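You operate a simulated robot arm through the tools that you are given. There is no shell and no other tool.

The job below is to be done with a simulated two-armed robot. You get a single attempt, and the scene is never put back.

JOB
Put the front carton that says "seals" from the top of the belt bench on the waist shelf of the stores rack and the front carton that says "clips" on the top of the steel desk. Put the white marker labelled "lake" from the top of the belt bench on the back of the air bench and the white marker labelled "ridge" on the shelf of the belt bench. Put the green pear punnet on the bottom shelf of the stores rack. Take the pear punnet on the chest shelf of the stores rack and put it away on the open end of the box bench. Put the 21 MM belt carton from the waist shelf of the stores rack on the bottom shelf of the stores rack and the 27 MM belt carton on the chest shelf of the stores rack. Any order will do. Set down upright: front carton, white marker, green pear punnet, pear punnet, belt carton.

The check looks at the end state, three seconds after you hand in, the way a careful person would. Anything else that was tipped, shoved, dropped, spilled or broken makes it a failure. Lids that push on must go on centred and level and be pressed home; caps that screw on are set level and turned clockwise until they are tight.

ROBOT AND FRAMES
Two 7-joint arms with two-finger parallel grippers on one trunk, on a base that drives. Base frame: it is fixed to the floor where the robot stands at the start and does not move with it; the origin is under the middle of the robot, x ahead of it, y to its left, z up. Readings come in cm, degrees, newtons and seconds.
The left shoulder is at the start at [-9.2, 11.9, 82.5], the right one opposite. With the tool pointing down near the work surface each hand reaches from about 10 to 56 cm from the robot's upright axis, wherever it stands, measured 20 degrees to its own side. Places, roughly: back of the air bench (132x20 cm) [46, -198, 86]; belt carton [425, -300, 75]; bottom shelf of the stores rack [420, -270, 30]; chest shelf of the stores rack [420, -270, 120]; front carton [175, -250, 100]; green pear punnet [425, -225, 75]; open end of the box bench [-510, 280, 90]; pear punnet [425, -275, 125]; shelf of the belt bench [180, -250, 30]; top of the steel desk [-220, -300, 90]; waist shelf of the stores rack [420, -270, 70]; white marker [200, -275, 100]. Payload 3.43 kg a hand.
Tool frame (each hand has its own): the origin (TCP) lies between the finger pads and is the grasp point; the fingertips stand 3 cm ahead of it; z points along the fingers, y is the line along which they close. Largest opening 9.4 cm; finger width 2.8, thickness 1; the body of the gripper, 5 by 9.6 cm, starts 5.5 cm behind the TCP.
Orientation is that of the tool frame in the base frame, as a unit quaternion [w, x, y, z]. With the fingers straight down and closing along the base's y, the tool's x points along the base's -x, its y along +y and its z along -z.

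CONTROLS
- The arms move only by the tool send_rows. It takes "left_motion", "right_motion" or both (then of equal length, played together; a hand with none holds still); each is text: rows parted by semicolons, each of 6 numbers parted by spaces: the shift along the base's x, y, z in units of 500 mm (1.0 is 500 mm), then the turn, a rotation vector about the base's x, y, z in units of 90 degrees (1.0 is 90 degrees). In form: tx ty tz rx ry rz; .... A call has 1 to 20 rows; each row is the pose to reach, as a shift and turn from the pose commanded when the call began. "left_grip" and "right_grip" are, for a hand that has rows, the opening in per cent of the stroke, from 0 (shut) to 100 (fully open), set as the call begins (left out, the last holds). A call with a number of a shift or a turn outside -1 to 1 is refused whole. Each row takes 0.2 s and may step no farther than 5 cm and 8.6 degrees from the row before; otherwise, or with a gripper value out of range, the whole call is refused. A pose out of reach is approached as far as the arm can. The call stops where the force on the tool passes 40 N (or 10 N more than at its start, if that is more) or the arm is blocked; 0.2 s more then pass. The fingers move at their own pace (about 15.3 cm/s each) and stop on an object; they squeeze with about 35 N. The grip force told is the motor's: it shows also when the fingers shut on nothing. Time passes only in rows, and 0.2 s behind the last, so rows that repeat a pose let the fingers close. The reply holds the time, the measured pose of the TCP, the force on the tool along the base axes, the opening and the grip force, in the units named above and with some noise, with the torque about the TCP (base axes, N m) and any sound that the robot's microphone picked up, and new pictures: "pictures" is both (left out), scene, wrist or none (wrist: the cameras of the hands that moved).
- Cameras (640 x 400 px; columns grow to the right, rows downward): "scene" is now at [5.1, -0.24, 156.15]; the picture's right is [-0.14, -0.99, 0.00], its down [-0.59, 0.08, -0.80] and it looks along [0.80, -0.11, -0.60] (base axes); focal length 276 px, centre (320, 200). "left" rides on the left gripper at [7.6, -1.4, -10.2] in its tool frame; the picture's right is [0.18, 0.98, 0.00], its down [-0.75, 0.14, -0.64] and it looks along [-0.63, 0.12, 0.77] (tool axes); focal length 243 px, centre (320, 200). "right" rides on the right gripper at [7.6, 1.4, -10.2] in its tool frame; the picture's right is [-0.18, 0.98, 0.00], its down [-0.75, -0.14, -0.64] and it looks along [-0.63, -0.12, 0.77] (tool axes); focal length 243 px, centre (320, 200).
- slide_trunk(by): slides the trunk up (or, below 0, down) by that many cm; the arms and the scene camera ride with it, the base frame stays. It gives what a move gives, with no picture.
- drive_base(legs): drives the robot by 1 to 6 legs, each [ahead, left, turn to the left] in cm, cm and degrees, along the robot's own axes; the way and the turn of a leg run together, so that a leg with both is an arc; at most 150 cm and 180 degrees a leg. The arms and the cameras ride along, it lands a little off, and it stops where it bumps. It gives what a move gives, and a new picture of the scene camera.
- pan_tilt(pan, tilt): turns the head with the scene camera to pan (to the left, within 143 degrees either way) and tilt (down, from -29 to 69), counted from straight ahead of the robot. It gives what a move gives, and a new picture of the scene camera.
- locate(camera, pixels): there is no depth. For up to 12 entries [column, row, z] of the newest picture of that camera ("zoom" is the newest enlarged one), the place [x, y] in the base frame at which the ray of that pixel passes the height z, good to about 0.2 cm, but the place of the scene camera against the robot may be out by one fixed shift of up to 2.5 cm in any direction. No time passes.
- close_up(camera, box): a new picture of the part [left, top, right, bottom] of that camera's present view, enlarged. No time passes.
- hand_in(): hands the job in; it is judged then, once.

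Unless the task says otherwise, let go and move clear before handing in.

The tools are called after "Emit:" by a JSON object that holds its "fn" and its "kwargs". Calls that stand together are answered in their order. send_rows: Moves the arms, as the interface text tells. Its arguments: {"type":"object","properties":{"left_motion":{"type":"string"},"left_grip":{"type":"number"},"right_motion":{"type":"string"},"right_grip":{"type":"number"},"pictures":{"type":"string","enum":["both","scene","wrist","none"]}},"required":[]} The other tools are called the same way: slide_trunk (by) slides the trunk up or down; drive_base (legs) drives the base; pan_tilt (pan, tilt) turns the head that bears the scene camera; locate (camera, pixels) gives the place at which the rays of pixels pass given heights; close_up (camera, box) takes an enlarged picture of a part of a camera's view; hand_in () hands the job in.

At the start:

```text
time_s: 0.0
left_ee_pos: [32.84, 15.68, 109.9]
left_tcp_rot: [-0.001, -0.001, 1.0, 0.0]
left_ft_force: [0.1, 0.3, 0.6]
left_moment: [0.05, 0.0, 0.02]
left_gripper_width: 9.4
left_grip_force: 0.0
right_ee_pos: [27.55, -11.33, 111.6]
right_tcp_rot: [0.0, 0.0, 1.0, 0.0]
right_ft_force: [0.3, -0.4, 0.1]
right_moment: [0.01, 0.0, 0.02]
right_gripper_width: 9.41
right_grip_force: 0.1
trunk travel left (down, up): [-25.0, 8.5]
robot x, y, heading: [0.05, -0.33, 0.0]
head pan, tilt: [-8.2, 36.5]
```

scene: 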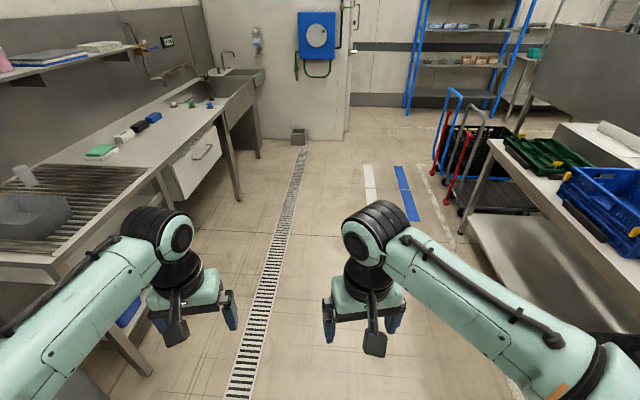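
right: 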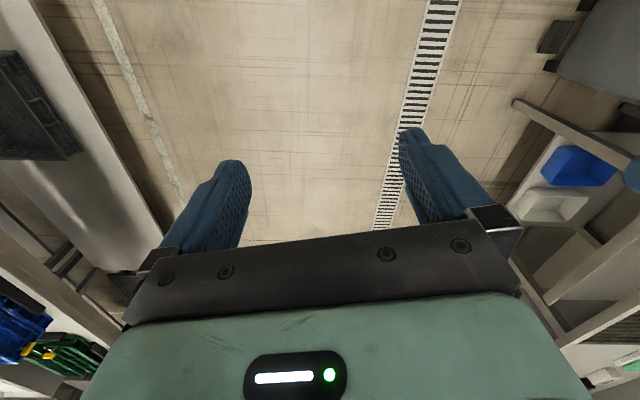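
left: 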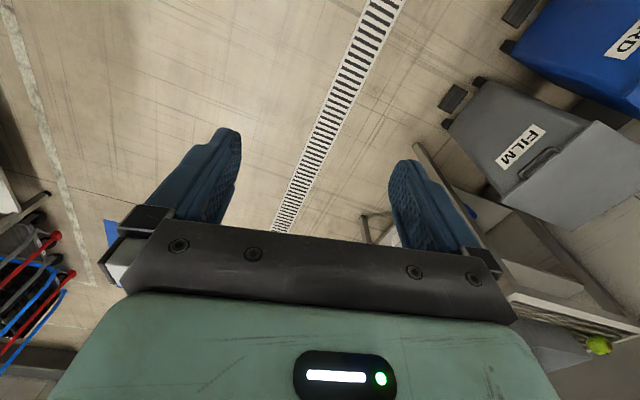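

The scene picture shows a bench with sink on the left, a blue rack far ahead right (column 470, row 60), and a bench with crates at right. I will look around with the head first.

Emit:
{"fn": "pan_tilt", "kwargs": {"pan": -50, "tilt": 20}}

Emit:
{"fn": "pan_tilt", "kwargs": {"pan": -100, "tilt": 20}}

Emit:
{"fn": "pan_tilt", "kwargs": {"pan": -143, "tilt": 20}}

Emit:
{"fn": "pan_tilt", "kwargs": {"pan": 143, "tilt": 20}}

Emit:
{"fn": "pan_tilt", "kwargs": {"pan": 90, "tilt": 20}}

Emit:
{"fn": "pan_tilt", "kwargs": {"pan": 30, "tilt": 20}}

```text
time_s: 1.1
left_ee_pos: [32.94, 15.47, 109.89]
left_tcp_rot: [0.0, 0.001, 1.0, 0.0]
left_ft_force: [1.1, -0.2, 0.0]
left_moment: [0.0, -0.01, -0.03]
left_gripper_width: 9.37
left_grip_force: 0.0
right_ee_pos: [27.49, -11.34, 111.46]
right_tcp_rot: [0.0, 0.001, 1.0, 0.0]
right_ft_force: [0.7, 0.7, -0.2]
right_moment: [0.02, 0.01, 0.01]
right_gripper_width: 9.4
right_grip_force: 0.0
trunk travel left (down, up): [-25.0, 8.5]
robot x, y, heading: [-0.22, 0.17, 0.2]
head pan, tilt: [-50.0, 20.0]
```

scene: 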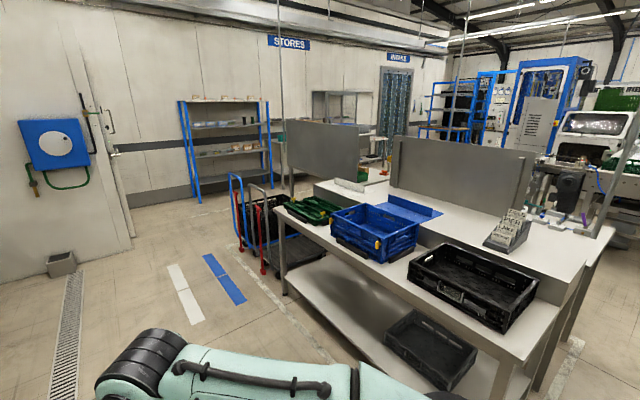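

```text
time_s: 2.3
left_ee_pos: [32.85, 15.67, 109.93]
left_tcp_rot: [0.0, 0.0, 1.0, 0.0]
left_ft_force: [0.3, 1.2, 0.5]
left_moment: [-0.01, -0.01, 0.01]
left_gripper_width: 9.44
left_grip_force: 0.1
right_ee_pos: [27.47, -11.25, 111.53]
right_tcp_rot: [0.0, 0.0, 1.0, 0.0]
right_ft_force: [0.4, 0.3, -0.6]
right_moment: [0.0, -0.03, -0.02]
right_gripper_width: 9.4
right_grip_force: 0.1
trunk travel left (down, up): [-25.0, 8.5]
robot x, y, heading: [-0.14, 0.07, -0.1]
head pan, tilt: [-100.0, 20.0]
```

scene: 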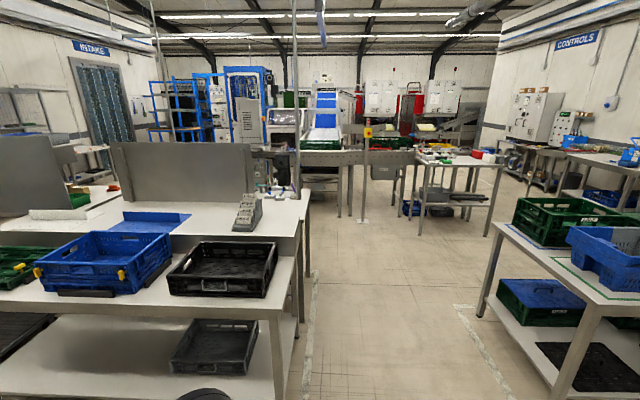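

```text
time_s: 3.4
left_ee_pos: [32.88, 15.65, 109.89]
left_tcp_rot: [0.001, 0.0, 1.0, 0.0]
left_ft_force: [-0.5, -0.7, 0.3]
left_moment: [0.0, 0.01, -0.04]
left_gripper_width: 9.41
left_grip_force: 0.1
right_ee_pos: [27.43, -11.23, 111.45]
right_tcp_rot: [0.0, 0.0, 1.0, 0.0]
right_ft_force: [0.0, 0.8, 0.0]
right_moment: [0.01, 0.02, -0.03]
right_gripper_width: 9.39
right_grip_force: 0.1
trunk travel left (down, up): [-25.0, 8.5]
robot x, y, heading: [0.16, 0.21, 0.1]
head pan, tilt: [-143.0, 20.0]
```

scene: 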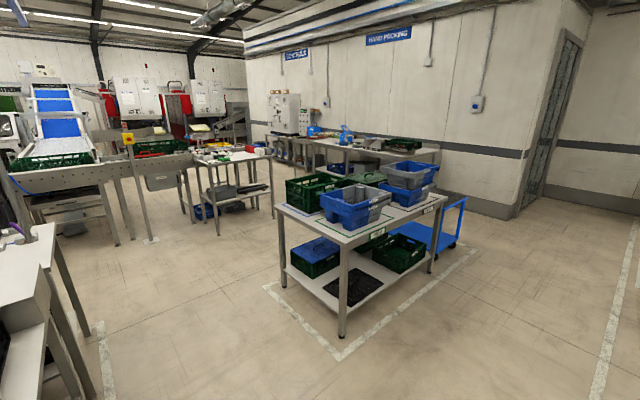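

```text
time_s: 7.3
left_ee_pos: [32.91, 15.5, 109.99]
left_tcp_rot: [0.0, 0.0, 1.0, 0.0]
left_ft_force: [0.1, -0.4, -0.2]
left_moment: [-0.02, -0.02, 0.0]
left_gripper_width: 9.39
left_grip_force: 0.0
right_ee_pos: [27.51, -11.46, 111.46]
right_tcp_rot: [0.0, 0.0, 1.0, 0.0]
right_ft_force: [-0.3, -0.3, -0.8]
right_moment: [0.03, 0.04, -0.01]
right_gripper_width: 9.38
right_grip_force: 0.1
trunk travel left (down, up): [-25.0, 8.5]
robot x, y, heading: [-0.39, -0.0, 0.2]
head pan, tilt: [143.0, 20.0]
```

scene: 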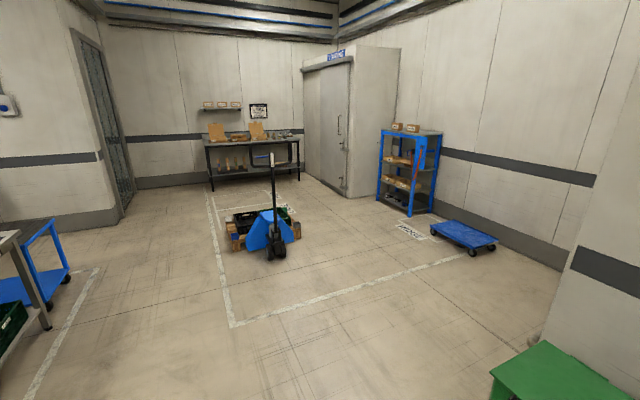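

```text
time_s: 8.5
left_ee_pos: [32.9, 15.53, 110.07]
left_tcp_rot: [0.0, 0.001, 1.0, 0.0]
left_ft_force: [-0.2, -0.4, -0.4]
left_moment: [-0.02, 0.0, -0.03]
left_gripper_width: 9.41
left_grip_force: 0.0
right_ee_pos: [27.47, -11.41, 111.5]
right_tcp_rot: [0.0, 0.0, 1.0, 0.0]
right_ft_force: [-0.8, -0.5, -0.1]
right_moment: [-0.01, 0.0, 0.0]
right_gripper_width: 9.4
right_grip_force: 0.1
trunk travel left (down, up): [-25.0, 8.5]
robot x, y, heading: [0.01, -0.25, 0.2]
head pan, tilt: [90.0, 20.0]
```

scene: 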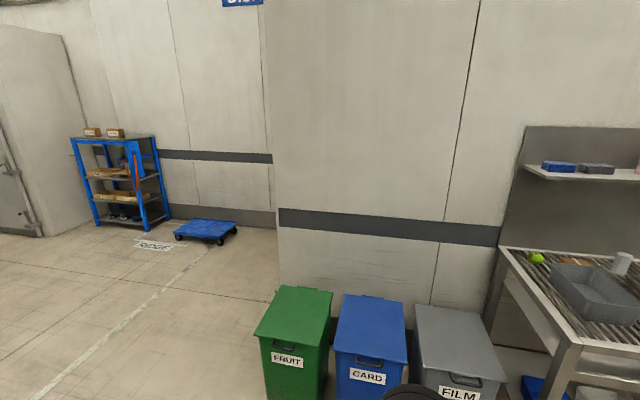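

```text
time_s: 9.8
left_ee_pos: [32.82, 15.67, 110.04]
left_tcp_rot: [0.0, 0.0, 1.0, 0.0]
left_ft_force: [0.0, -0.3, 0.4]
left_moment: [-0.02, -0.04, 0.02]
left_gripper_width: 9.41
left_grip_force: 0.1
right_ee_pos: [27.56, -11.31, 111.55]
right_tcp_rot: [0.0, 0.0, 1.0, 0.0]
right_ft_force: [-0.3, -0.5, -0.6]
right_moment: [0.04, 0.0, 0.0]
right_gripper_width: 9.39
right_grip_force: 0.1
trunk travel left (down, up): [-25.0, 8.5]
robot x, y, heading: [-0.29, -0.0, 0.3]
head pan, tilt: [30.0, 20.0]
```

scene: 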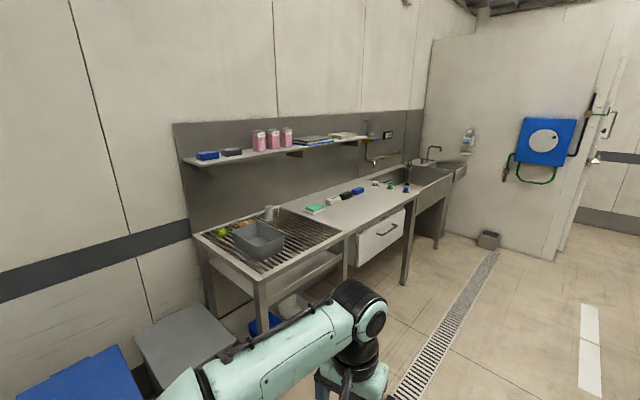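

The sweep shows the blue stores rack ahead right, the double bench with panels to the right, the steel desk behind right and a dark bench far behind left. I will look back at the right side in more detail.

Emit:
{"fn": "pan_tilt", "kwargs": {"pan": -50, "tilt": 20}}

Emit:
{"fn": "close_up", "kwargs": {"camera": "scene", "box": [160, 80, 400, 230]}}

Emit:
{"fn": "close_up", "kwargs": {"camera": "scene", "box": [270, 110, 640, 341]}}

Emit:
{"fn": "locate", "kwargs": {"camera": "scene", "pixels": [[285, 293, 0], [540, 388, 0], [275, 207, 85], [510, 310, 85], [315, 185, 90], [590, 250, 90], [200, 203, 0], [268, 178, 0], [175, 100, 165], [283, 212, 85]]}}

```text
time_s: 11.3
left_ee_pos: [32.88, 15.61, 110.05]
left_tcp_rot: [0.0, 0.001, 1.0, 0.0]
left_ft_force: [-0.9, 0.4, -0.1]
left_moment: [0.02, 0.01, 0.01]
left_gripper_width: 9.37
left_grip_force: 0.0
right_ee_pos: [27.51, -11.41, 111.58]
right_tcp_rot: [0.0, 0.0, 1.0, 0.0]
right_ft_force: [-1.0, 0.3, -0.5]
right_moment: [-0.02, 0.0, -0.05]
right_gripper_width: 9.39
right_grip_force: 0.1
trunk travel left (down, up): [-25.0, 8.5]
robot x, y, heading: [-0.06, 0.19, -0.1]
head pan, tilt: [-50.0, 20.0]
```

scene: 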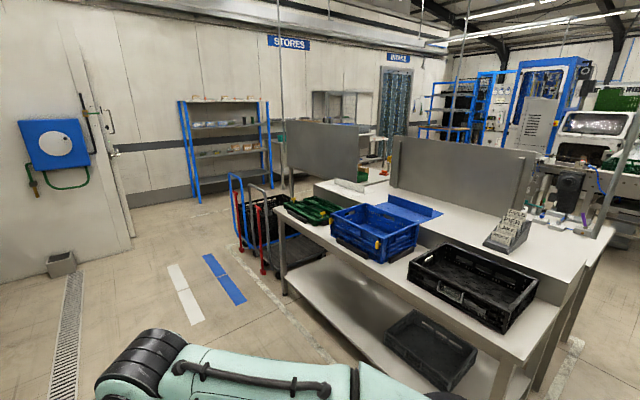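

```text
2.67 times, centred on (280, 155) of scene
```

zoom: 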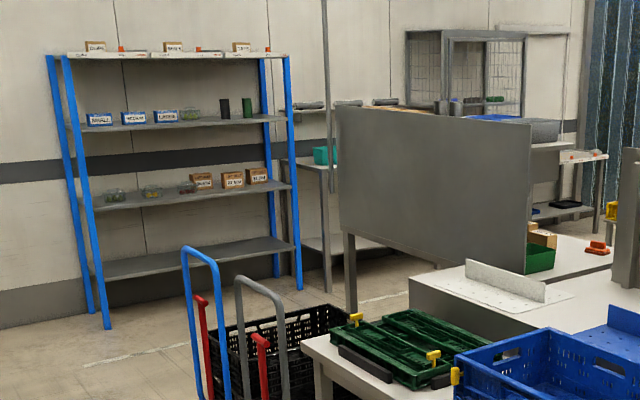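

```text
1.73 times, centred on (455, 226) of scene
```

zoom: 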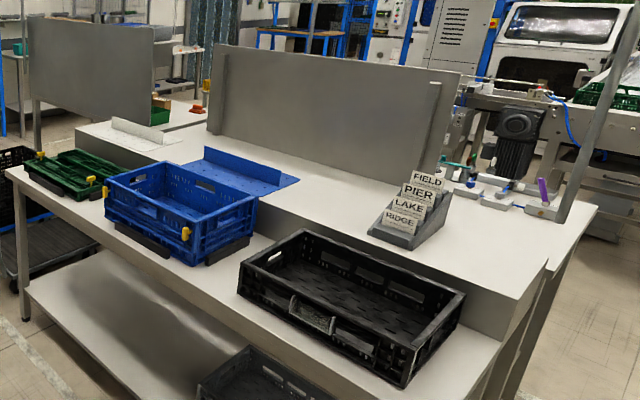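

```text
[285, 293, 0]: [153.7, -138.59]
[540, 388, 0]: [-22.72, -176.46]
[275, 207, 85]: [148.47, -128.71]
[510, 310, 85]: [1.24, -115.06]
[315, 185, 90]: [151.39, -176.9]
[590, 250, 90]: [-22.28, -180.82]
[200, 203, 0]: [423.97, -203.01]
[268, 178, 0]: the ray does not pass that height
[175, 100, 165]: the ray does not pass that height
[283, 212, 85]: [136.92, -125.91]
```

The rack's foot is near (424, -203), and the air bench spans x≈-20 to 150 with its front at y≈-126. The belt bench is behind the panel at zoom (430,190). I'll drive ahead toward the rack area and look again.

Emit:
{"fn": "drive_base", "kwargs": {"legs": [[150, 0, 0], [110, 0, 0], [0, 0, -90]]}}

Emit:
{"fn": "pan_tilt", "kwargs": {"pan": 0, "tilt": 25}}

Emit:
{"fn": "pan_tilt", "kwargs": {"pan": 50, "tilt": 20}}

```text
time_s: 27.9
left_ee_pos: [273.27, -40.68, 110.0]
left_tcp_rot: [0.0, 0.731, 0.682, 0.0]
left_ft_force: [1.0, 0.8, -0.1]
left_moment: [0.01, -0.01, 0.06]
left_gripper_width: 9.41
left_grip_force: 0.1
right_ee_pos: [246.85, -33.4, 111.6]
right_tcp_rot: [-0.001, 0.731, 0.682, 0.0]
right_ft_force: [-0.5, -0.8, 0.0]
right_moment: [0.0, 0.0, -0.01]
right_gripper_width: 9.4
right_grip_force: 0.1
trunk travel left (down, up): [-25.0, 8.5]
robot x, y, heading: [259.98, -6.91, -93.7]
head pan, tilt: [-50.0, 20.0]
```

scene: 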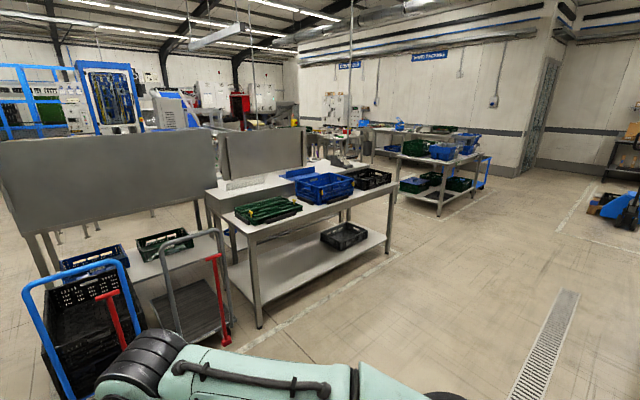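

```text
time_s: 29.1
left_ee_pos: [273.19, -40.63, 109.94]
left_tcp_rot: [0.0, 0.732, 0.682, 0.001]
left_ft_force: [0.0, -0.8, -0.9]
left_moment: [-0.02, 0.01, -0.02]
left_gripper_width: 9.37
left_grip_force: 0.1
right_ee_pos: [246.83, -33.33, 111.54]
right_tcp_rot: [0.0, 0.731, 0.682, 0.0]
right_ft_force: [-0.7, -0.2, -0.5]
right_moment: [-0.04, -0.01, -0.01]
right_gripper_width: 9.38
right_grip_force: 0.0
trunk travel left (down, up): [-25.0, 8.5]
robot x, y, heading: [260.14, -6.68, -93.9]
head pan, tilt: [0.0, 25.0]
```

scene: 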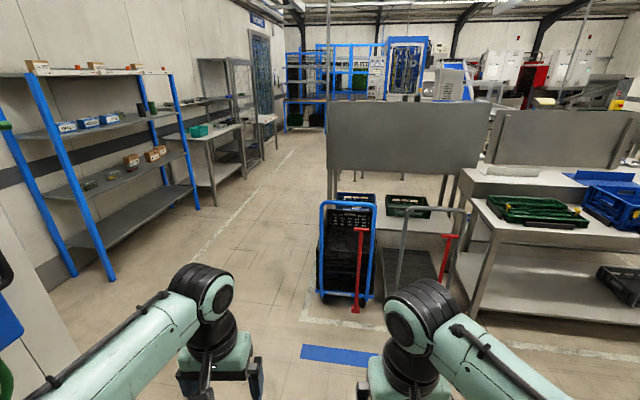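

```text
time_s: 30.3
left_ee_pos: [273.28, -40.6, 109.91]
left_tcp_rot: [-0.001, 0.732, 0.681, 0.001]
left_ft_force: [-0.3, 0.3, -1.0]
left_moment: [0.01, 0.03, 0.01]
left_gripper_width: 9.4
left_grip_force: 0.1
right_ee_pos: [246.8, -33.33, 111.58]
right_tcp_rot: [0.0, 0.731, 0.682, 0.0]
right_ft_force: [0.1, 0.5, 0.8]
right_moment: [0.01, 0.02, 0.0]
right_gripper_width: 9.39
right_grip_force: 0.0
trunk travel left (down, up): [-25.0, 8.5]
robot x, y, heading: [259.85, -6.91, -93.8]
head pan, tilt: [50.0, 20.0]
```

scene: 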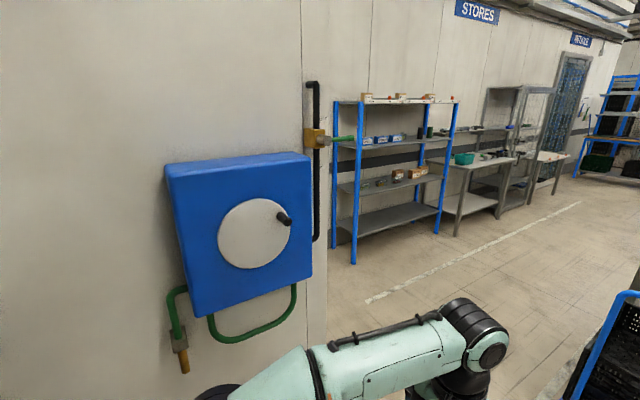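

The belt bench's tall panel is on its +y side (columns 328–490 of the middle picture), so its open side faces -y; the rack fronts the aisle at left. I check floor points before driving into the aisle.

Emit:
{"fn": "locate", "kwargs": {"camera": "scene", "pixels": [[326, 345, 0], [354, 263, 0], [436, 233, 0], [335, 234, 0], [456, 236, 0], [357, 187, 70], [440, 178, 70], [345, 141, 120], [450, 138, 120], [357, 234, 30]]}}

Emit:
{"fn": "drive_base", "kwargs": {"legs": [[105, 50, 0], [0, 0, 45]]}}

Emit:
{"fn": "pan_tilt", "kwargs": {"pan": 0, "tilt": 25}}

```text
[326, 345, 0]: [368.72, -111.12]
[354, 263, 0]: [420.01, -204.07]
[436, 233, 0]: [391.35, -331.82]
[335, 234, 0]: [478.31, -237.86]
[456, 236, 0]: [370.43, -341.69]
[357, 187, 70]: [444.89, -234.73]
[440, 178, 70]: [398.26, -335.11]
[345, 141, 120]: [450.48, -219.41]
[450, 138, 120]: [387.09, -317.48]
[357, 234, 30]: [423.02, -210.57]
```

```text
time_s: 38.3
left_ee_pos: [337.8, -129.25, 109.91]
left_tcp_rot: [0.0, 0.404, 0.915, 0.0]
left_ft_force: [1.1, -0.1, -0.5]
left_moment: [-0.04, -0.02, -0.01]
left_gripper_width: 9.4
left_grip_force: 0.1
right_ee_pos: [314.35, -143.32, 111.64]
right_tcp_rot: [0.0, 0.404, 0.915, 0.0]
right_ft_force: [-0.5, 0.3, -0.6]
right_moment: [-0.03, 0.01, 0.0]
right_gripper_width: 9.41
right_grip_force: 0.0
trunk travel left (down, up): [-25.0, 8.5]
robot x, y, heading: [304.47, -115.11, -47.8]
head pan, tilt: [50.0, 20.0]
```

scene: 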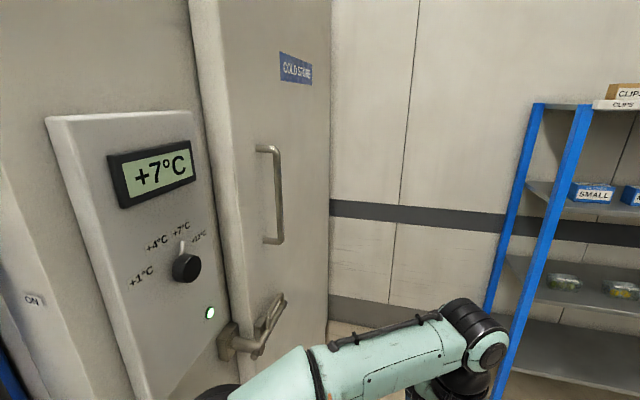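

```text
time_s: 39.5
left_ee_pos: [337.88, -129.24, 110.0]
left_tcp_rot: [0.001, 0.404, 0.915, 0.0]
left_ft_force: [0.0, 0.2, 0.4]
left_moment: [0.01, -0.01, -0.02]
left_gripper_width: 9.36
left_grip_force: 0.1
right_ee_pos: [314.29, -143.35, 111.59]
right_tcp_rot: [0.0, 0.404, 0.915, 0.0]
right_ft_force: [0.0, 0.1, 0.6]
right_moment: [0.02, 0.0, -0.02]
right_gripper_width: 9.4
right_grip_force: 0.1
trunk travel left (down, up): [-25.0, 8.5]
robot x, y, heading: [304.31, -115.17, -47.7]
head pan, tilt: [0.0, 25.0]
```

scene: 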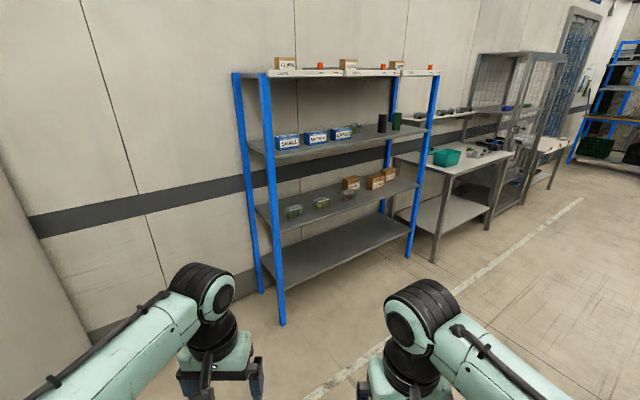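

The rack is now in full view: front feet at pixels (283,323) and (408,257). I locate them and zoom in on the shelves.

Emit:
{"fn": "locate", "kwargs": {"camera": "scene", "pixels": [[283, 323, 0], [408, 257, 0], [262, 292, 0], [384, 212, 0], [276, 288, 30], [412, 228, 30], [270, 227, 70], [416, 183, 70], [268, 150, 120], [425, 132, 120]]}}

Emit:
{"fn": "close_up", "kwargs": {"camera": "scene", "box": [224, 50, 448, 190]}}

Emit:
{"fn": "close_up", "kwargs": {"camera": "scene", "box": [240, 160, 432, 280]}}

```text
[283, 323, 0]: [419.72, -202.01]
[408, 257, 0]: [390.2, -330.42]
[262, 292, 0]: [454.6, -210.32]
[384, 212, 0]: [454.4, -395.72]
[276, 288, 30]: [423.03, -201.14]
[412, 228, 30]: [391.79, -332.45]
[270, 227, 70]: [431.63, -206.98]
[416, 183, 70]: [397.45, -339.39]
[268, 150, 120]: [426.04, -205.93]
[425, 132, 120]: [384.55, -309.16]
```

```text
2.86 times, centred on (336, 120) of scene
```

zoom: 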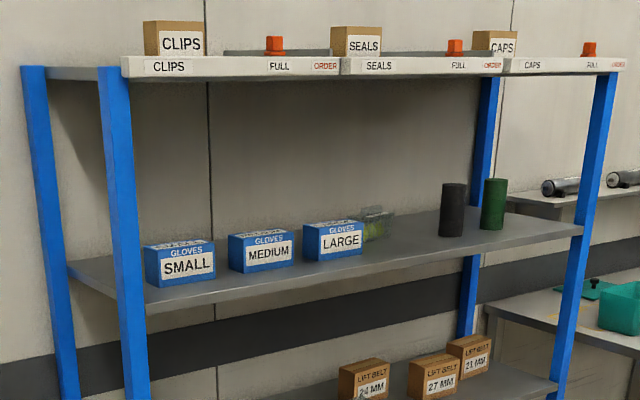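

```text
3.33 times, centred on (336, 220) of scene
```

zoom: 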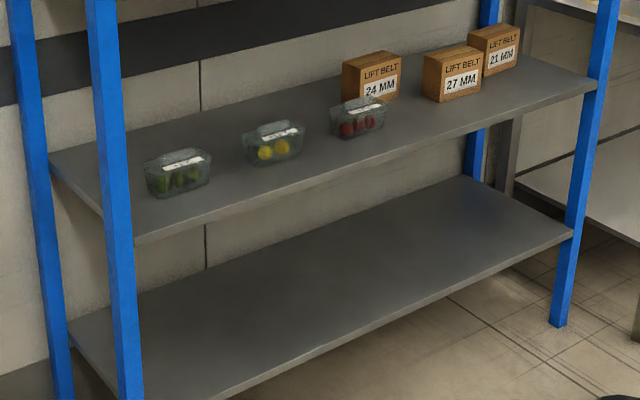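

The rack stands turned about -13° (front line from (420,-202) to (390,-330)); the punnets are left and the belt cartons right on the waist shelf, with the pear punnet behind the LARGE gloves on the chest shelf. I drive in front of the belt cartons.

Emit:
{"fn": "drive_base", "kwargs": {"legs": [[78, -40, 0], [78, -38, 0], [0, 0, 34.7]]}}

Emit:
{"fn": "pan_tilt", "kwargs": {"pan": 0, "tilt": 40}}

Emit:
{"fn": "pan_tilt", "kwargs": {"pan": 0, "tilt": 15}}

```text
time_s: 50.0
left_ee_pos: [385.79, -277.48, 110.04]
left_tcp_rot: [0.0, 0.115, 0.993, 0.0]
left_ft_force: [0.4, -0.2, 0.5]
left_moment: [0.01, 0.01, -0.02]
left_gripper_width: 9.39
left_grip_force: 0.0
right_ee_pos: [374.46, -302.33, 111.56]
right_tcp_rot: [0.0, 0.116, 0.993, 0.0]
right_ft_force: [-0.4, 0.1, -0.4]
right_moment: [-0.01, 0.02, -0.01]
right_gripper_width: 9.42
right_grip_force: 0.0
trunk travel left (down, up): [-25.0, 8.5]
robot x, y, heading: [349.68, -285.11, -13.5]
head pan, tilt: [0.0, 25.0]
```

scene: 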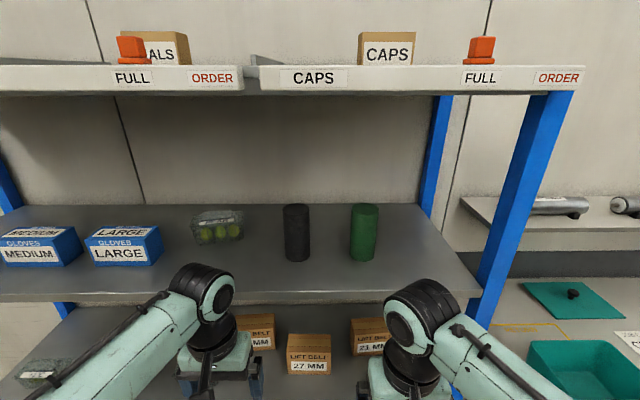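

```text
time_s: 50.8
left_ee_pos: [385.68, -277.35, 109.9]
left_tcp_rot: [0.001, 0.116, 0.993, -0.001]
left_ft_force: [0.5, 0.4, -0.5]
left_moment: [0.0, 0.0, 0.02]
left_gripper_width: 9.41
left_grip_force: 0.0
right_ee_pos: [374.24, -302.35, 111.59]
right_tcp_rot: [0.0, 0.115, 0.993, 0.0]
right_ft_force: [0.8, 0.1, 0.3]
right_moment: [0.01, 0.01, 0.0]
right_gripper_width: 9.42
right_grip_force: 0.1
trunk travel left (down, up): [-25.0, 8.5]
robot x, y, heading: [349.82, -285.15, -13.3]
head pan, tilt: [0.0, 40.0]
```

scene: 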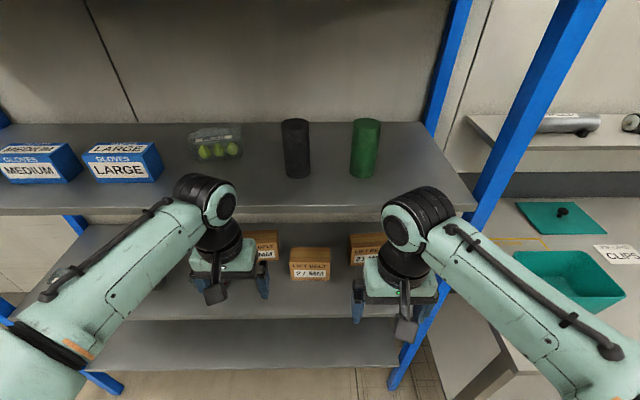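

```text
time_s: 51.7
left_ee_pos: [385.77, -277.49, 109.95]
left_tcp_rot: [0.0, 0.116, 0.993, 0.0]
left_ft_force: [-0.1, 0.8, 0.1]
left_moment: [0.03, -0.02, 0.03]
left_gripper_width: 9.4
left_grip_force: 0.0
right_ee_pos: [374.39, -302.42, 111.5]
right_tcp_rot: [0.0, 0.116, 0.993, 0.0]
right_ft_force: [0.5, 0.5, 0.1]
right_moment: [-0.02, 0.03, -0.03]
right_gripper_width: 9.4
right_grip_force: 0.2
trunk travel left (down, up): [-25.0, 8.5]
robot x, y, heading: [350.1, -284.99, -13.3]
head pan, tilt: [0.0, 15.0]
```

scene: 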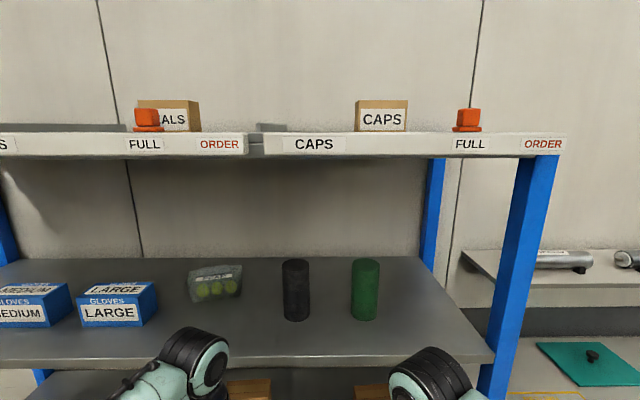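

The chest shelf shows the pear punnet at (215,285); the belt cartons sit below on the waist shelf. I tilt down again to locate cartons and the shelf edges.

Emit:
{"fn": "pan_tilt", "kwargs": {"pan": 0, "tilt": 40}}

Emit:
{"fn": "locate", "kwargs": {"camera": "scene", "pixels": [[290, 282, 70], [330, 282, 70], [350, 265, 70], [382, 265, 70], [300, 319, 70], [110, 321, 70], [195, 160, 120], [240, 158, 120], [300, 210, 120], [466, 209, 120], [280, 258, 70], [240, 370, 30]]}}

Emit:
{"fn": "close_up", "kwargs": {"camera": "scene", "box": [180, 200, 460, 375]}}

```text
time_s: 52.6
left_ee_pos: [385.67, -277.47, 109.95]
left_tcp_rot: [0.0, 0.115, 0.993, 0.0]
left_ft_force: [0.0, -0.4, 0.0]
left_moment: [0.01, -0.01, 0.02]
left_gripper_width: 9.4
left_grip_force: 0.1
right_ee_pos: [374.43, -302.34, 111.57]
right_tcp_rot: [0.0, 0.116, 0.993, 0.0]
right_ft_force: [-0.1, -0.7, 0.4]
right_moment: [0.0, 0.0, -0.04]
right_gripper_width: 9.4
right_grip_force: 0.1
trunk travel left (down, up): [-25.0, 8.5]
robot x, y, heading: [349.97, -284.87, -13.3]
head pan, tilt: [0.0, 40.0]
```

scene: 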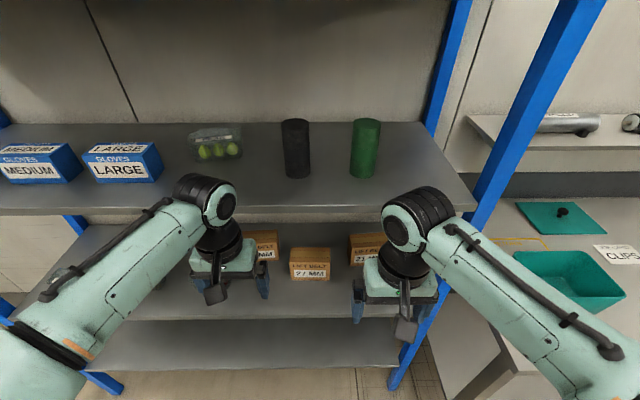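

```text
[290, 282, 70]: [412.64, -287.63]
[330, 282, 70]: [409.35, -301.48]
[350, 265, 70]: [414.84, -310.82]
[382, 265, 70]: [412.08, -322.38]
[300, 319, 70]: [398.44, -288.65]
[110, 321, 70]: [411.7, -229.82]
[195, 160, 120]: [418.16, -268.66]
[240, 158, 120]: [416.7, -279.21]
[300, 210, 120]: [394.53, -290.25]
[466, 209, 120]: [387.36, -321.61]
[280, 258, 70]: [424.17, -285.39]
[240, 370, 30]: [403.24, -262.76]
```

```text
2.29 times, centred on (320, 288) of scene
```

zoom: 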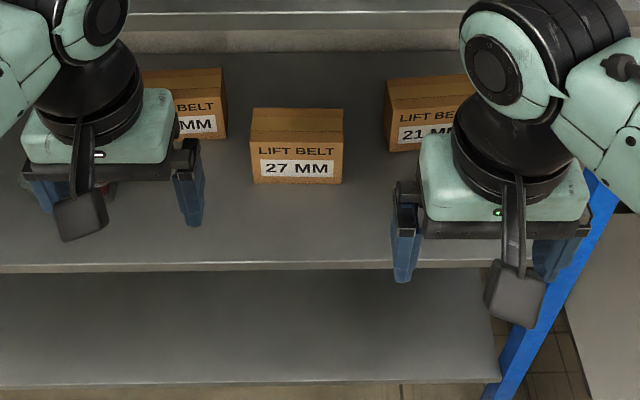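

The 27 MM carton appears about 14 cm wide by 8–9 cm deep, so I must grip front-to-back. I lower the right hand a bit in front of the shelf to look with its wrist camera.

Emit:
{"fn": "send_rows", "kwargs": {"right_motion": "0.04 -0.01 -0.075 0 0 0; 0.08 -0.02 -0.15 0 0 0; 0.12 -0.03 -0.225 0 0 0; 0.156 -0.037 -0.30 0 0 0; 0.156 -0.037 -0.30 0 0 0", "pictures": "wrist"}}

```text
time_s: 53.8
left_ee_pos: [385.74, -277.38, 109.95]
left_tcp_rot: [0.0, 0.116, 0.993, 0.0]
left_ft_force: [0.2, 0.7, 0.2]
left_moment: [0.01, -0.03, -0.03]
left_gripper_width: 9.41
left_grip_force: 0.1
right_ee_pos: [382.15, -304.32, 96.54]
right_tcp_rot: [0.0, 0.116, 0.993, 0.0]
right_ft_force: [-0.4, -0.7, 0.8]
right_moment: [-0.03, 0.03, 0.03]
right_gripper_width: 9.41
right_grip_force: 0.0
trunk travel left (down, up): [-25.0, 8.5]
robot x, y, heading: [350.32, -285.39, -13.4]
head pan, tilt: [0.0, 40.0]
```

right: 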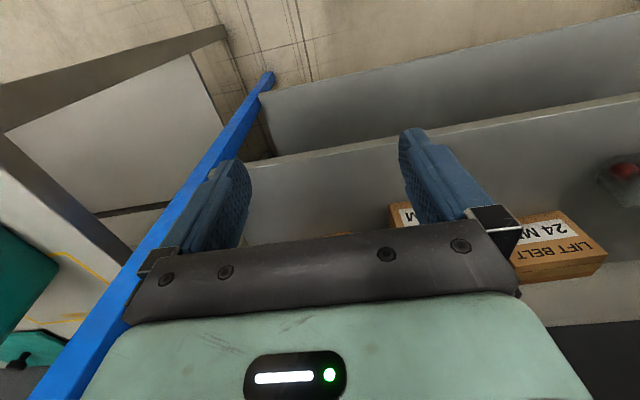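

The wrist view is inverted (far things at the bottom), and the hand straight down fits under the chest shelf. I pull both hands back and yaw the right tool 90° so that its fingers close front-to-back.

Emit:
{"fn": "send_rows", "kwargs": {"left_motion": "-0.02 0.005 -0.03 0 0 0; -0.04 0.01 -0.06 0 0 0; -0.06 0.015 -0.09 0 0 0; -0.08 0.02 -0.12 0 0 0; -0.10 0.025 -0.15 0 0 0; -0.12 0.03 -0.18 0 0 0; -0.14 0.035 -0.21 0 0 0; -0.16 0.04 -0.24 0 0 0; -0.18 0.045 -0.27 0 0 0; -0.2 0.05 -0.30 0 0 0; -0.214 0.051 -0.30 0 0 0; -0.214 0.051 -0.30 0 0 0", "right_motion": "-0.02 0.005 0 0 0 0.09; -0.04 0.01 0 0 0 0.18; -0.06 0.015 0 0 0 0.27; -0.08 0.02 0 0 0 0.36; -0.10 0.025 0 0 0 0.45; -0.12 0.03 0 0 0 0.54; -0.14 0.035 0 0 0 0.63; -0.16 0.04 0 0 0 0.72; -0.18 0.045 0 0 0 0.81; -0.2 0.05 0 0 0 0.90; -0.22 0.055 0 0 0 0.98; -0.234 0.055 0 0 0 1.0", "pictures": "both"}}

```text
time_s: 56.4
left_ee_pos: [374.93, -274.86, 95.1]
left_tcp_rot: [0.0, 0.116, 0.993, 0.001]
left_ft_force: [-0.4, 0.3, -0.2]
left_moment: [-0.01, 0.01, -0.01]
left_gripper_width: 9.39
left_grip_force: 0.2
right_ee_pos: [370.46, -301.53, 96.56]
right_tcp_rot: [0.0, -0.621, 0.784, 0.0]
right_ft_force: [-0.6, 0.4, -0.4]
right_moment: [-0.02, -0.05, -0.02]
right_gripper_width: 9.39
right_grip_force: 0.0
trunk travel left (down, up): [-25.0, 8.5]
robot x, y, heading: [350.22, -284.98, -13.3]
head pan, tilt: [0.0, 40.0]
```

scene: 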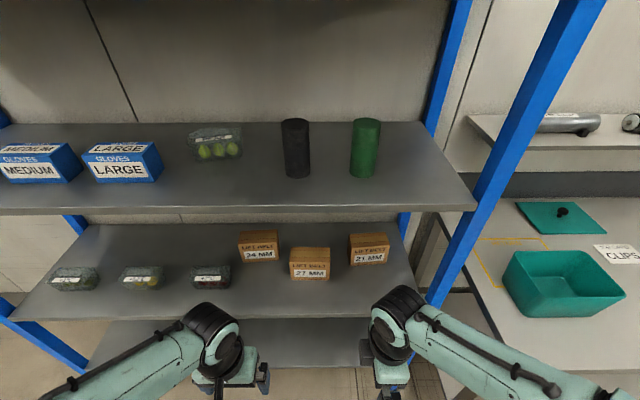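
right: 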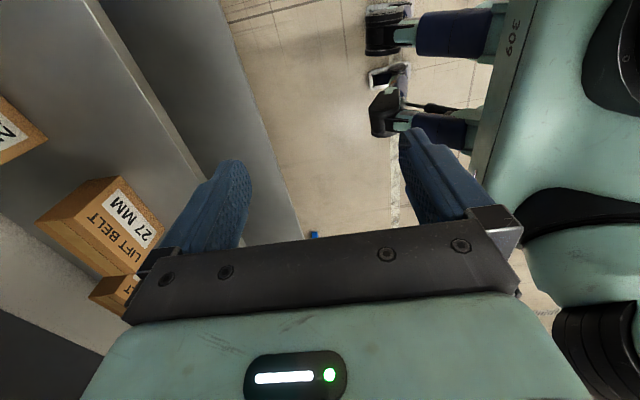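
left: 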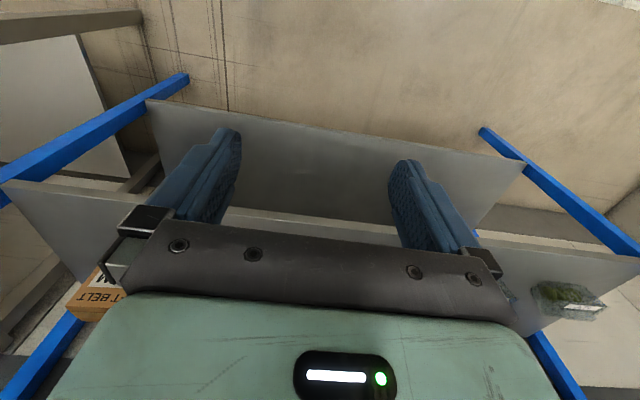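

Now the scene view of both shelves is clear: 24 MM (259,248), 27 MM (310,265), 21 MM (368,250). I check how far the base front reaches with the right wrist camera before driving closer.

Emit:
{"fn": "locate", "kwargs": {"camera": "right", "pixels": [[366, 40, 5], [368, 120, 5], [372, 85, 5], [298, 235, 0], [298, 235, 30], [200, 150, 68], [205, 180, 70]]}}

Emit:
{"fn": "locate", "kwargs": {"camera": "scene", "pixels": [[291, 283, 70], [330, 283, 70], [330, 265, 78], [291, 265, 78], [330, 248, 78], [349, 265, 70], [388, 263, 70], [388, 247, 78], [240, 263, 70], [278, 259, 70]]}}

Emit:
{"fn": "close_up", "kwargs": {"camera": "scene", "box": [200, 200, 420, 337]}}

Emit:
{"fn": "close_up", "kwargs": {"camera": "right", "box": [0, 60, 200, 330]}}

```text
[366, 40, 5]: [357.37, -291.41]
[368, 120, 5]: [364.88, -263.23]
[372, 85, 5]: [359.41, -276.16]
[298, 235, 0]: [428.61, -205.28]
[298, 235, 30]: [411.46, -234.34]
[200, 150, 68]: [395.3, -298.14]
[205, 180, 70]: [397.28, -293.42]
```

```text
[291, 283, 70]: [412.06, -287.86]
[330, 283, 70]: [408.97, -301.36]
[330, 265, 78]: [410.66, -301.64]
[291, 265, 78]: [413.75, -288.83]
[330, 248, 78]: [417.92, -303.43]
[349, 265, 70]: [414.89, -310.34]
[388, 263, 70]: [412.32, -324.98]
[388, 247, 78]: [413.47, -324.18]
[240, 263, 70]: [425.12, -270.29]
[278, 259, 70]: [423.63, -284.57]
```

```text
2.91 times, centred on (310, 268) of scene
```

zoom: 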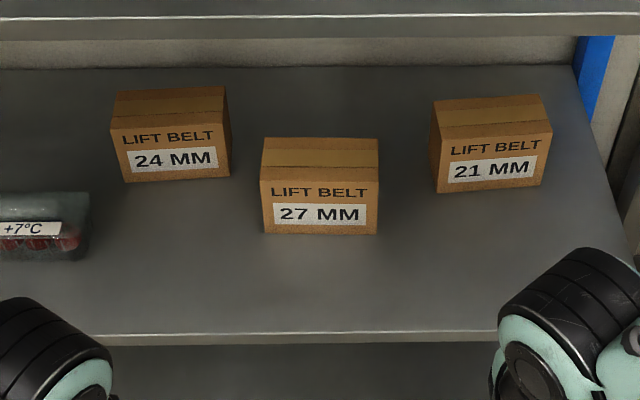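

```text
1.48 times, centred on (100, 195) of right
```

zoom: 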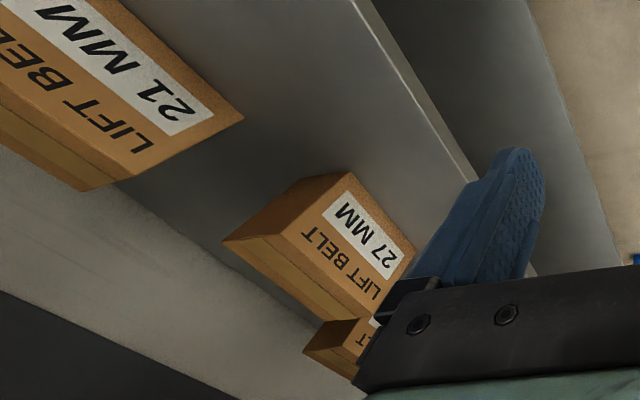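

The 27 MM carton measures about 13.9 × 7.5 × 10 cm, and the base front reaches only ~10 cm ahead, so I can come closer. I lower both hands to z≈85, below the chest shelf, and drive 18 cm ahead.

Emit:
{"fn": "send_rows", "kwargs": {"left_motion": "0 0 -0.07 0 0 0; 0 0 -0.14 0 0 0; 0 0 -0.2 0 0 0", "right_motion": "0 0 -0.08 0 0 0; 0 0 -0.16 0 0 0; 0 0 -0.23 0 0 0", "pictures": "none"}}

Emit:
{"fn": "drive_base", "kwargs": {"legs": [[18, 0, 0]]}}

Emit:
{"fn": "send_rows", "kwargs": {"right_motion": "0 0 0 0 0 0", "pictures": "both"}}

```text
time_s: 57.2
left_ee_pos: [374.92, -274.78, 84.79]
left_tcp_rot: [-0.001, 0.115, 0.993, 0.0]
left_ft_force: [-1.0, 1.3, 0.7]
left_moment: [-0.01, -0.01, -0.01]
left_gripper_width: 9.4
left_grip_force: 0.1
right_ee_pos: [370.66, -301.7, 85.04]
right_tcp_rot: [0.0, -0.62, 0.784, 0.0]
right_ft_force: [0.3, 0.0, -0.4]
right_moment: [0.01, 0.02, -0.03]
right_gripper_width: 9.38
right_grip_force: 0.1
trunk travel left (down, up): [-25.0, 8.5]
robot x, y, heading: [349.73, -285.49, -13.4]
head pan, tilt: [0.0, 40.0]
```

```text
time_s: 58.7
left_ee_pos: [392.56, -278.83, 84.93]
left_tcp_rot: [0.0, 0.113, 0.994, 0.0]
left_ft_force: [0.2, 0.4, -0.8]
left_moment: [0.01, 0.03, -0.03]
left_gripper_width: 9.39
left_grip_force: 0.1
right_ee_pos: [388.27, -305.84, 85.07]
right_tcp_rot: [0.001, -0.623, 0.782, -0.001]
right_ft_force: [0.3, 0.6, -0.3]
right_moment: [0.01, 0.03, 0.02]
right_gripper_width: 9.42
right_grip_force: 0.0
trunk travel left (down, up): [-25.0, 8.5]
robot x, y, heading: [367.7, -289.01, -12.9]
head pan, tilt: [0.0, 40.0]
```

scene: 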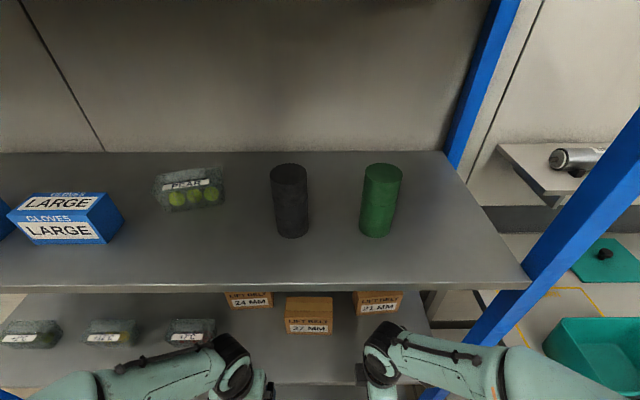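

```text
time_s: 59.1
left_ee_pos: [392.33, -278.76, 84.97]
left_tcp_rot: [0.0, 0.114, 0.993, 0.0]
left_ft_force: [0.1, -0.4, -0.4]
left_moment: [-0.02, 0.0, -0.03]
left_gripper_width: 9.38
left_grip_force: 0.1
right_ee_pos: [388.26, -305.72, 85.1]
right_tcp_rot: [0.0, -0.622, 0.783, -0.001]
right_ft_force: [-0.9, 0.2, 0.1]
right_moment: [-0.01, -0.01, 0.0]
right_gripper_width: 9.43
right_grip_force: 0.1
trunk travel left (down, up): [-25.0, 8.5]
robot x, y, heading: [367.73, -289.04, -13.2]
head pan, tilt: [0.0, 40.0]
```

scene: 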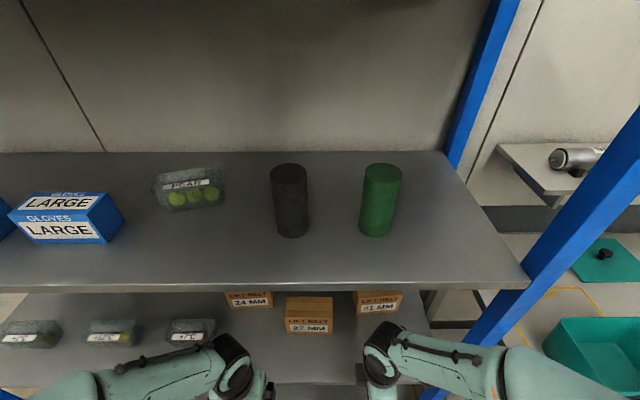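
right: 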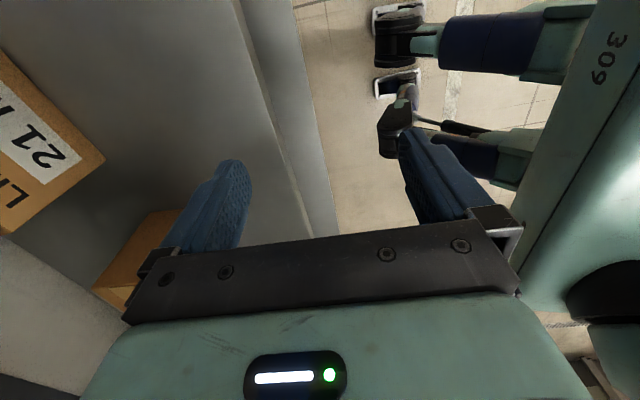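

I can see the 21 MM carton's lower front-left corner at right-wrist pixel (105,158). I locate it and the shelf's front edge with the wrist camera, and the same points with the scene camera.

Emit:
{"fn": "locate", "kwargs": {"camera": "right", "pixels": [[105, 158, 70], [105, 158, 68], [236, 0, 70], [236, 0, 68], [305, 230, 70], [305, 230, 68], [330, 200, 0], [335, 230, 30], [247, 0, 30]]}}

Emit:
{"fn": "locate", "kwargs": {"camera": "scene", "pixels": [[359, 315, 70], [399, 312, 70], [286, 334, 70], [332, 334, 70], [200, 384, 70], [359, 315, 68]]}}

Emit:
{"fn": "close_up", "kwargs": {"camera": "scene", "box": [220, 270, 420, 395]}}

```text
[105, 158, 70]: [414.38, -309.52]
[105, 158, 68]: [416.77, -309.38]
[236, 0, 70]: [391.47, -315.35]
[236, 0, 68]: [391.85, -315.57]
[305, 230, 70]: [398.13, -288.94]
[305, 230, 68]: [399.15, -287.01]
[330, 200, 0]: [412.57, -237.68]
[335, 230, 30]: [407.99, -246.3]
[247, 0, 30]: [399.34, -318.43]
```

```text
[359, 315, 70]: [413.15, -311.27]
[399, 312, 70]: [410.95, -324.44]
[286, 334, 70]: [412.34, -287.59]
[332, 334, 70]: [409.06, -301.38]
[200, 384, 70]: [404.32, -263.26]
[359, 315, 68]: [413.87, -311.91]
```

```text
3.20 times, centred on (320, 332) of scene
```

zoom: 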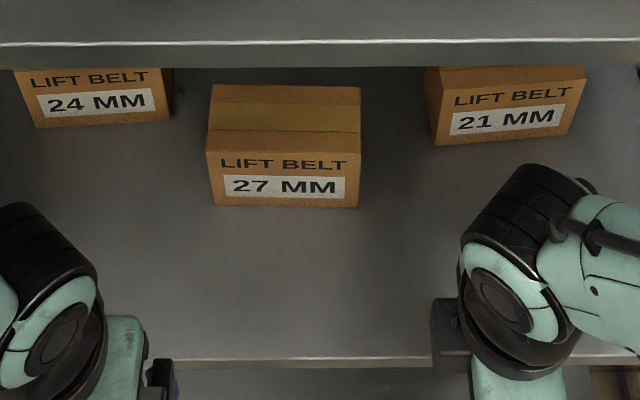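

Wrist and scene cameras agree within ~2 cm: 21 MM corner at (414.4,-309.5), shelf at z≈70. I want to know how tall the wrist is above the fingers, so I tilt the head down to see the hands.

Emit:
{"fn": "pan_tilt", "kwargs": {"pan": -25, "tilt": 60}}

Emit:
{"fn": "locate", "kwargs": {"camera": "scene", "pixels": [[320, 200, 85], [320, 200, 110]]}}

```text
time_s: 60.0
left_ee_pos: [392.42, -278.74, 85.02]
left_tcp_rot: [0.0, 0.113, 0.994, 0.0]
left_ft_force: [-0.3, -0.4, -0.9]
left_moment: [-0.03, -0.03, 0.0]
left_gripper_width: 9.39
left_grip_force: 0.1
right_ee_pos: [388.25, -305.79, 85.04]
right_tcp_rot: [0.0, -0.622, 0.783, 0.0]
right_ft_force: [0.5, 0.1, -0.4]
right_moment: [-0.02, 0.0, 0.0]
right_gripper_width: 9.4
right_grip_force: 0.0
trunk travel left (down, up): [-25.0, 8.5]
robot x, y, heading: [367.94, -289.17, -12.7]
head pan, tilt: [-25.0, 60.0]
```

scene: 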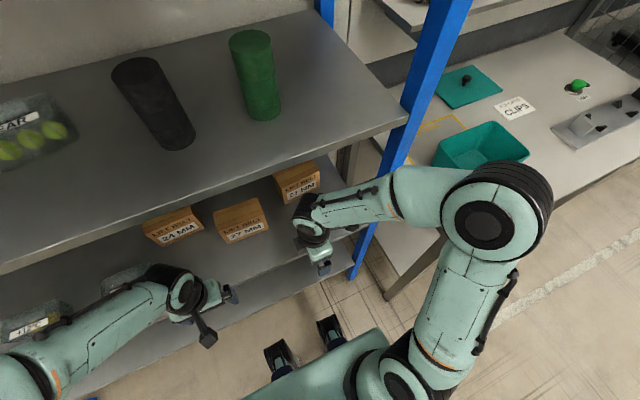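

```text
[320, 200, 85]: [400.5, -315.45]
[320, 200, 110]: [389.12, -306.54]
```

The right elbow sticks out to the right and high, next to the rack's post. I back off slightly to the left, lower the trunk so that the elbows are below the chest shelf, and raise the hands again.

Emit:
{"fn": "drive_base", "kwargs": {"legs": [[-6, 8, 0]]}}

Emit:
{"fn": "slide_trunk", "kwargs": {"by": -20}}

Emit:
{"fn": "send_rows", "kwargs": {"left_motion": "0 0 0.08 0 0 0; 0 0 0.16 0 0 0; 0 0 0.23 0 0 0", "right_motion": "0 0 0.08 0 0 0; 0 0 0.16 0 0 0; 0 0 0.23 0 0 0", "pictures": "both"}}

```text
time_s: 61.4
left_ee_pos: [388.56, -269.58, 85.04]
left_tcp_rot: [0.0, 0.113, 0.994, -0.001]
left_ft_force: [0.2, -0.5, -0.7]
left_moment: [0.0, 0.01, 0.02]
left_gripper_width: 9.39
left_grip_force: 0.0
right_ee_pos: [384.27, -296.58, 85.26]
right_tcp_rot: [0.0, -0.622, 0.783, 0.001]
right_ft_force: [-0.3, -0.8, 0.6]
right_moment: [-0.02, 0.0, 0.0]
right_gripper_width: 9.4
right_grip_force: 0.1
trunk travel left (down, up): [-25.0, 8.5]
robot x, y, heading: [363.81, -279.51, -13.1]
head pan, tilt: [-25.0, 60.0]
```

scene: 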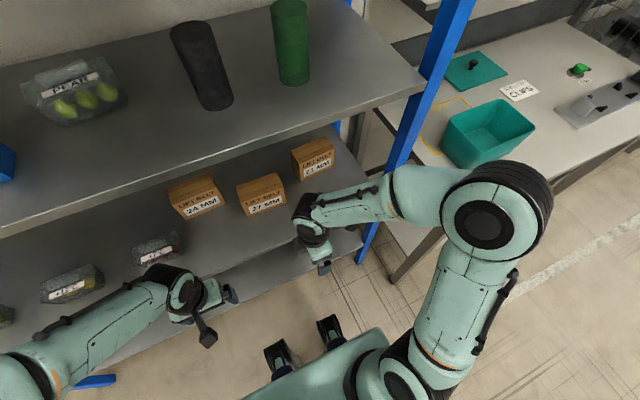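

```text
time_s: 63.6
left_ee_pos: [388.53, -269.56, 64.89]
left_tcp_rot: [0.0, 0.113, 0.994, 0.0]
left_ft_force: [0.9, 0.5, -0.5]
left_moment: [0.0, 0.02, -0.01]
left_gripper_width: 9.4
left_grip_force: 0.1
right_ee_pos: [384.26, -296.47, 65.19]
right_tcp_rot: [0.001, -0.622, 0.783, 0.0]
right_ft_force: [0.6, -0.2, 0.3]
right_moment: [-0.03, -0.01, -0.03]
right_gripper_width: 9.39
right_grip_force: 0.0
trunk travel left (down, up): [-5.0, 28.5]
robot x, y, heading: [363.72, -279.79, -12.9]
head pan, tilt: [-25.0, 60.0]
```

```text
time_s: 64.4
left_ee_pos: [388.5, -269.62, 76.58]
left_tcp_rot: [0.0, 0.114, 0.993, 0.0]
left_ft_force: [-0.7, -0.3, -1.6]
left_moment: [0.0, 0.0, -0.01]
left_gripper_width: 9.4
left_grip_force: 0.1
right_ee_pos: [384.22, -296.47, 76.77]
right_tcp_rot: [0.0, -0.623, 0.783, 0.0]
right_ft_force: [-0.2, -0.5, -0.5]
right_moment: [0.02, 0.0, -0.02]
right_gripper_width: 9.4
right_grip_force: 0.1
trunk travel left (down, up): [-5.0, 28.5]
robot x, y, heading: [363.84, -280.19, -12.9]
head pan, tilt: [-25.0, 60.0]
```

scene: 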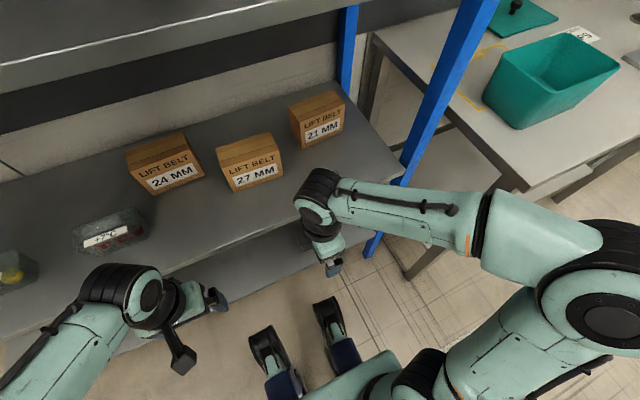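
right: 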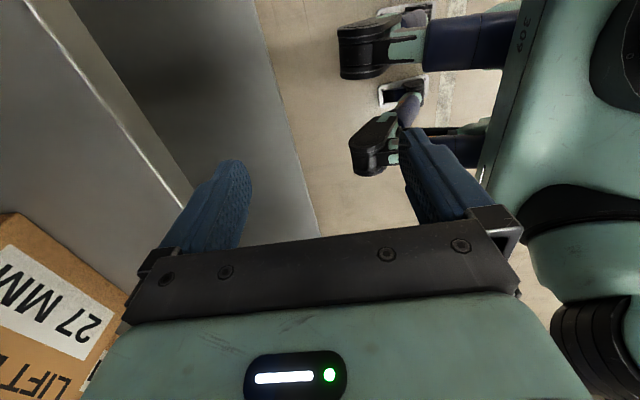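
left: 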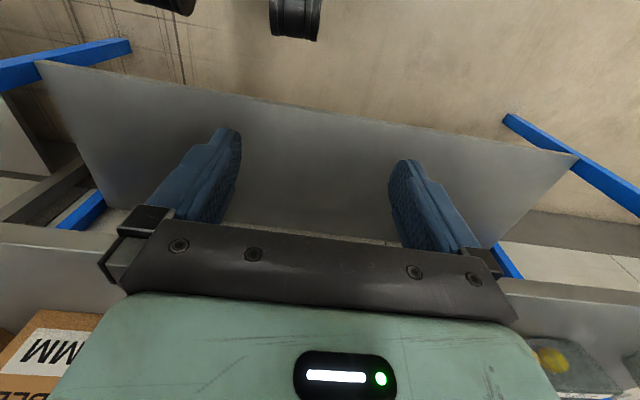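

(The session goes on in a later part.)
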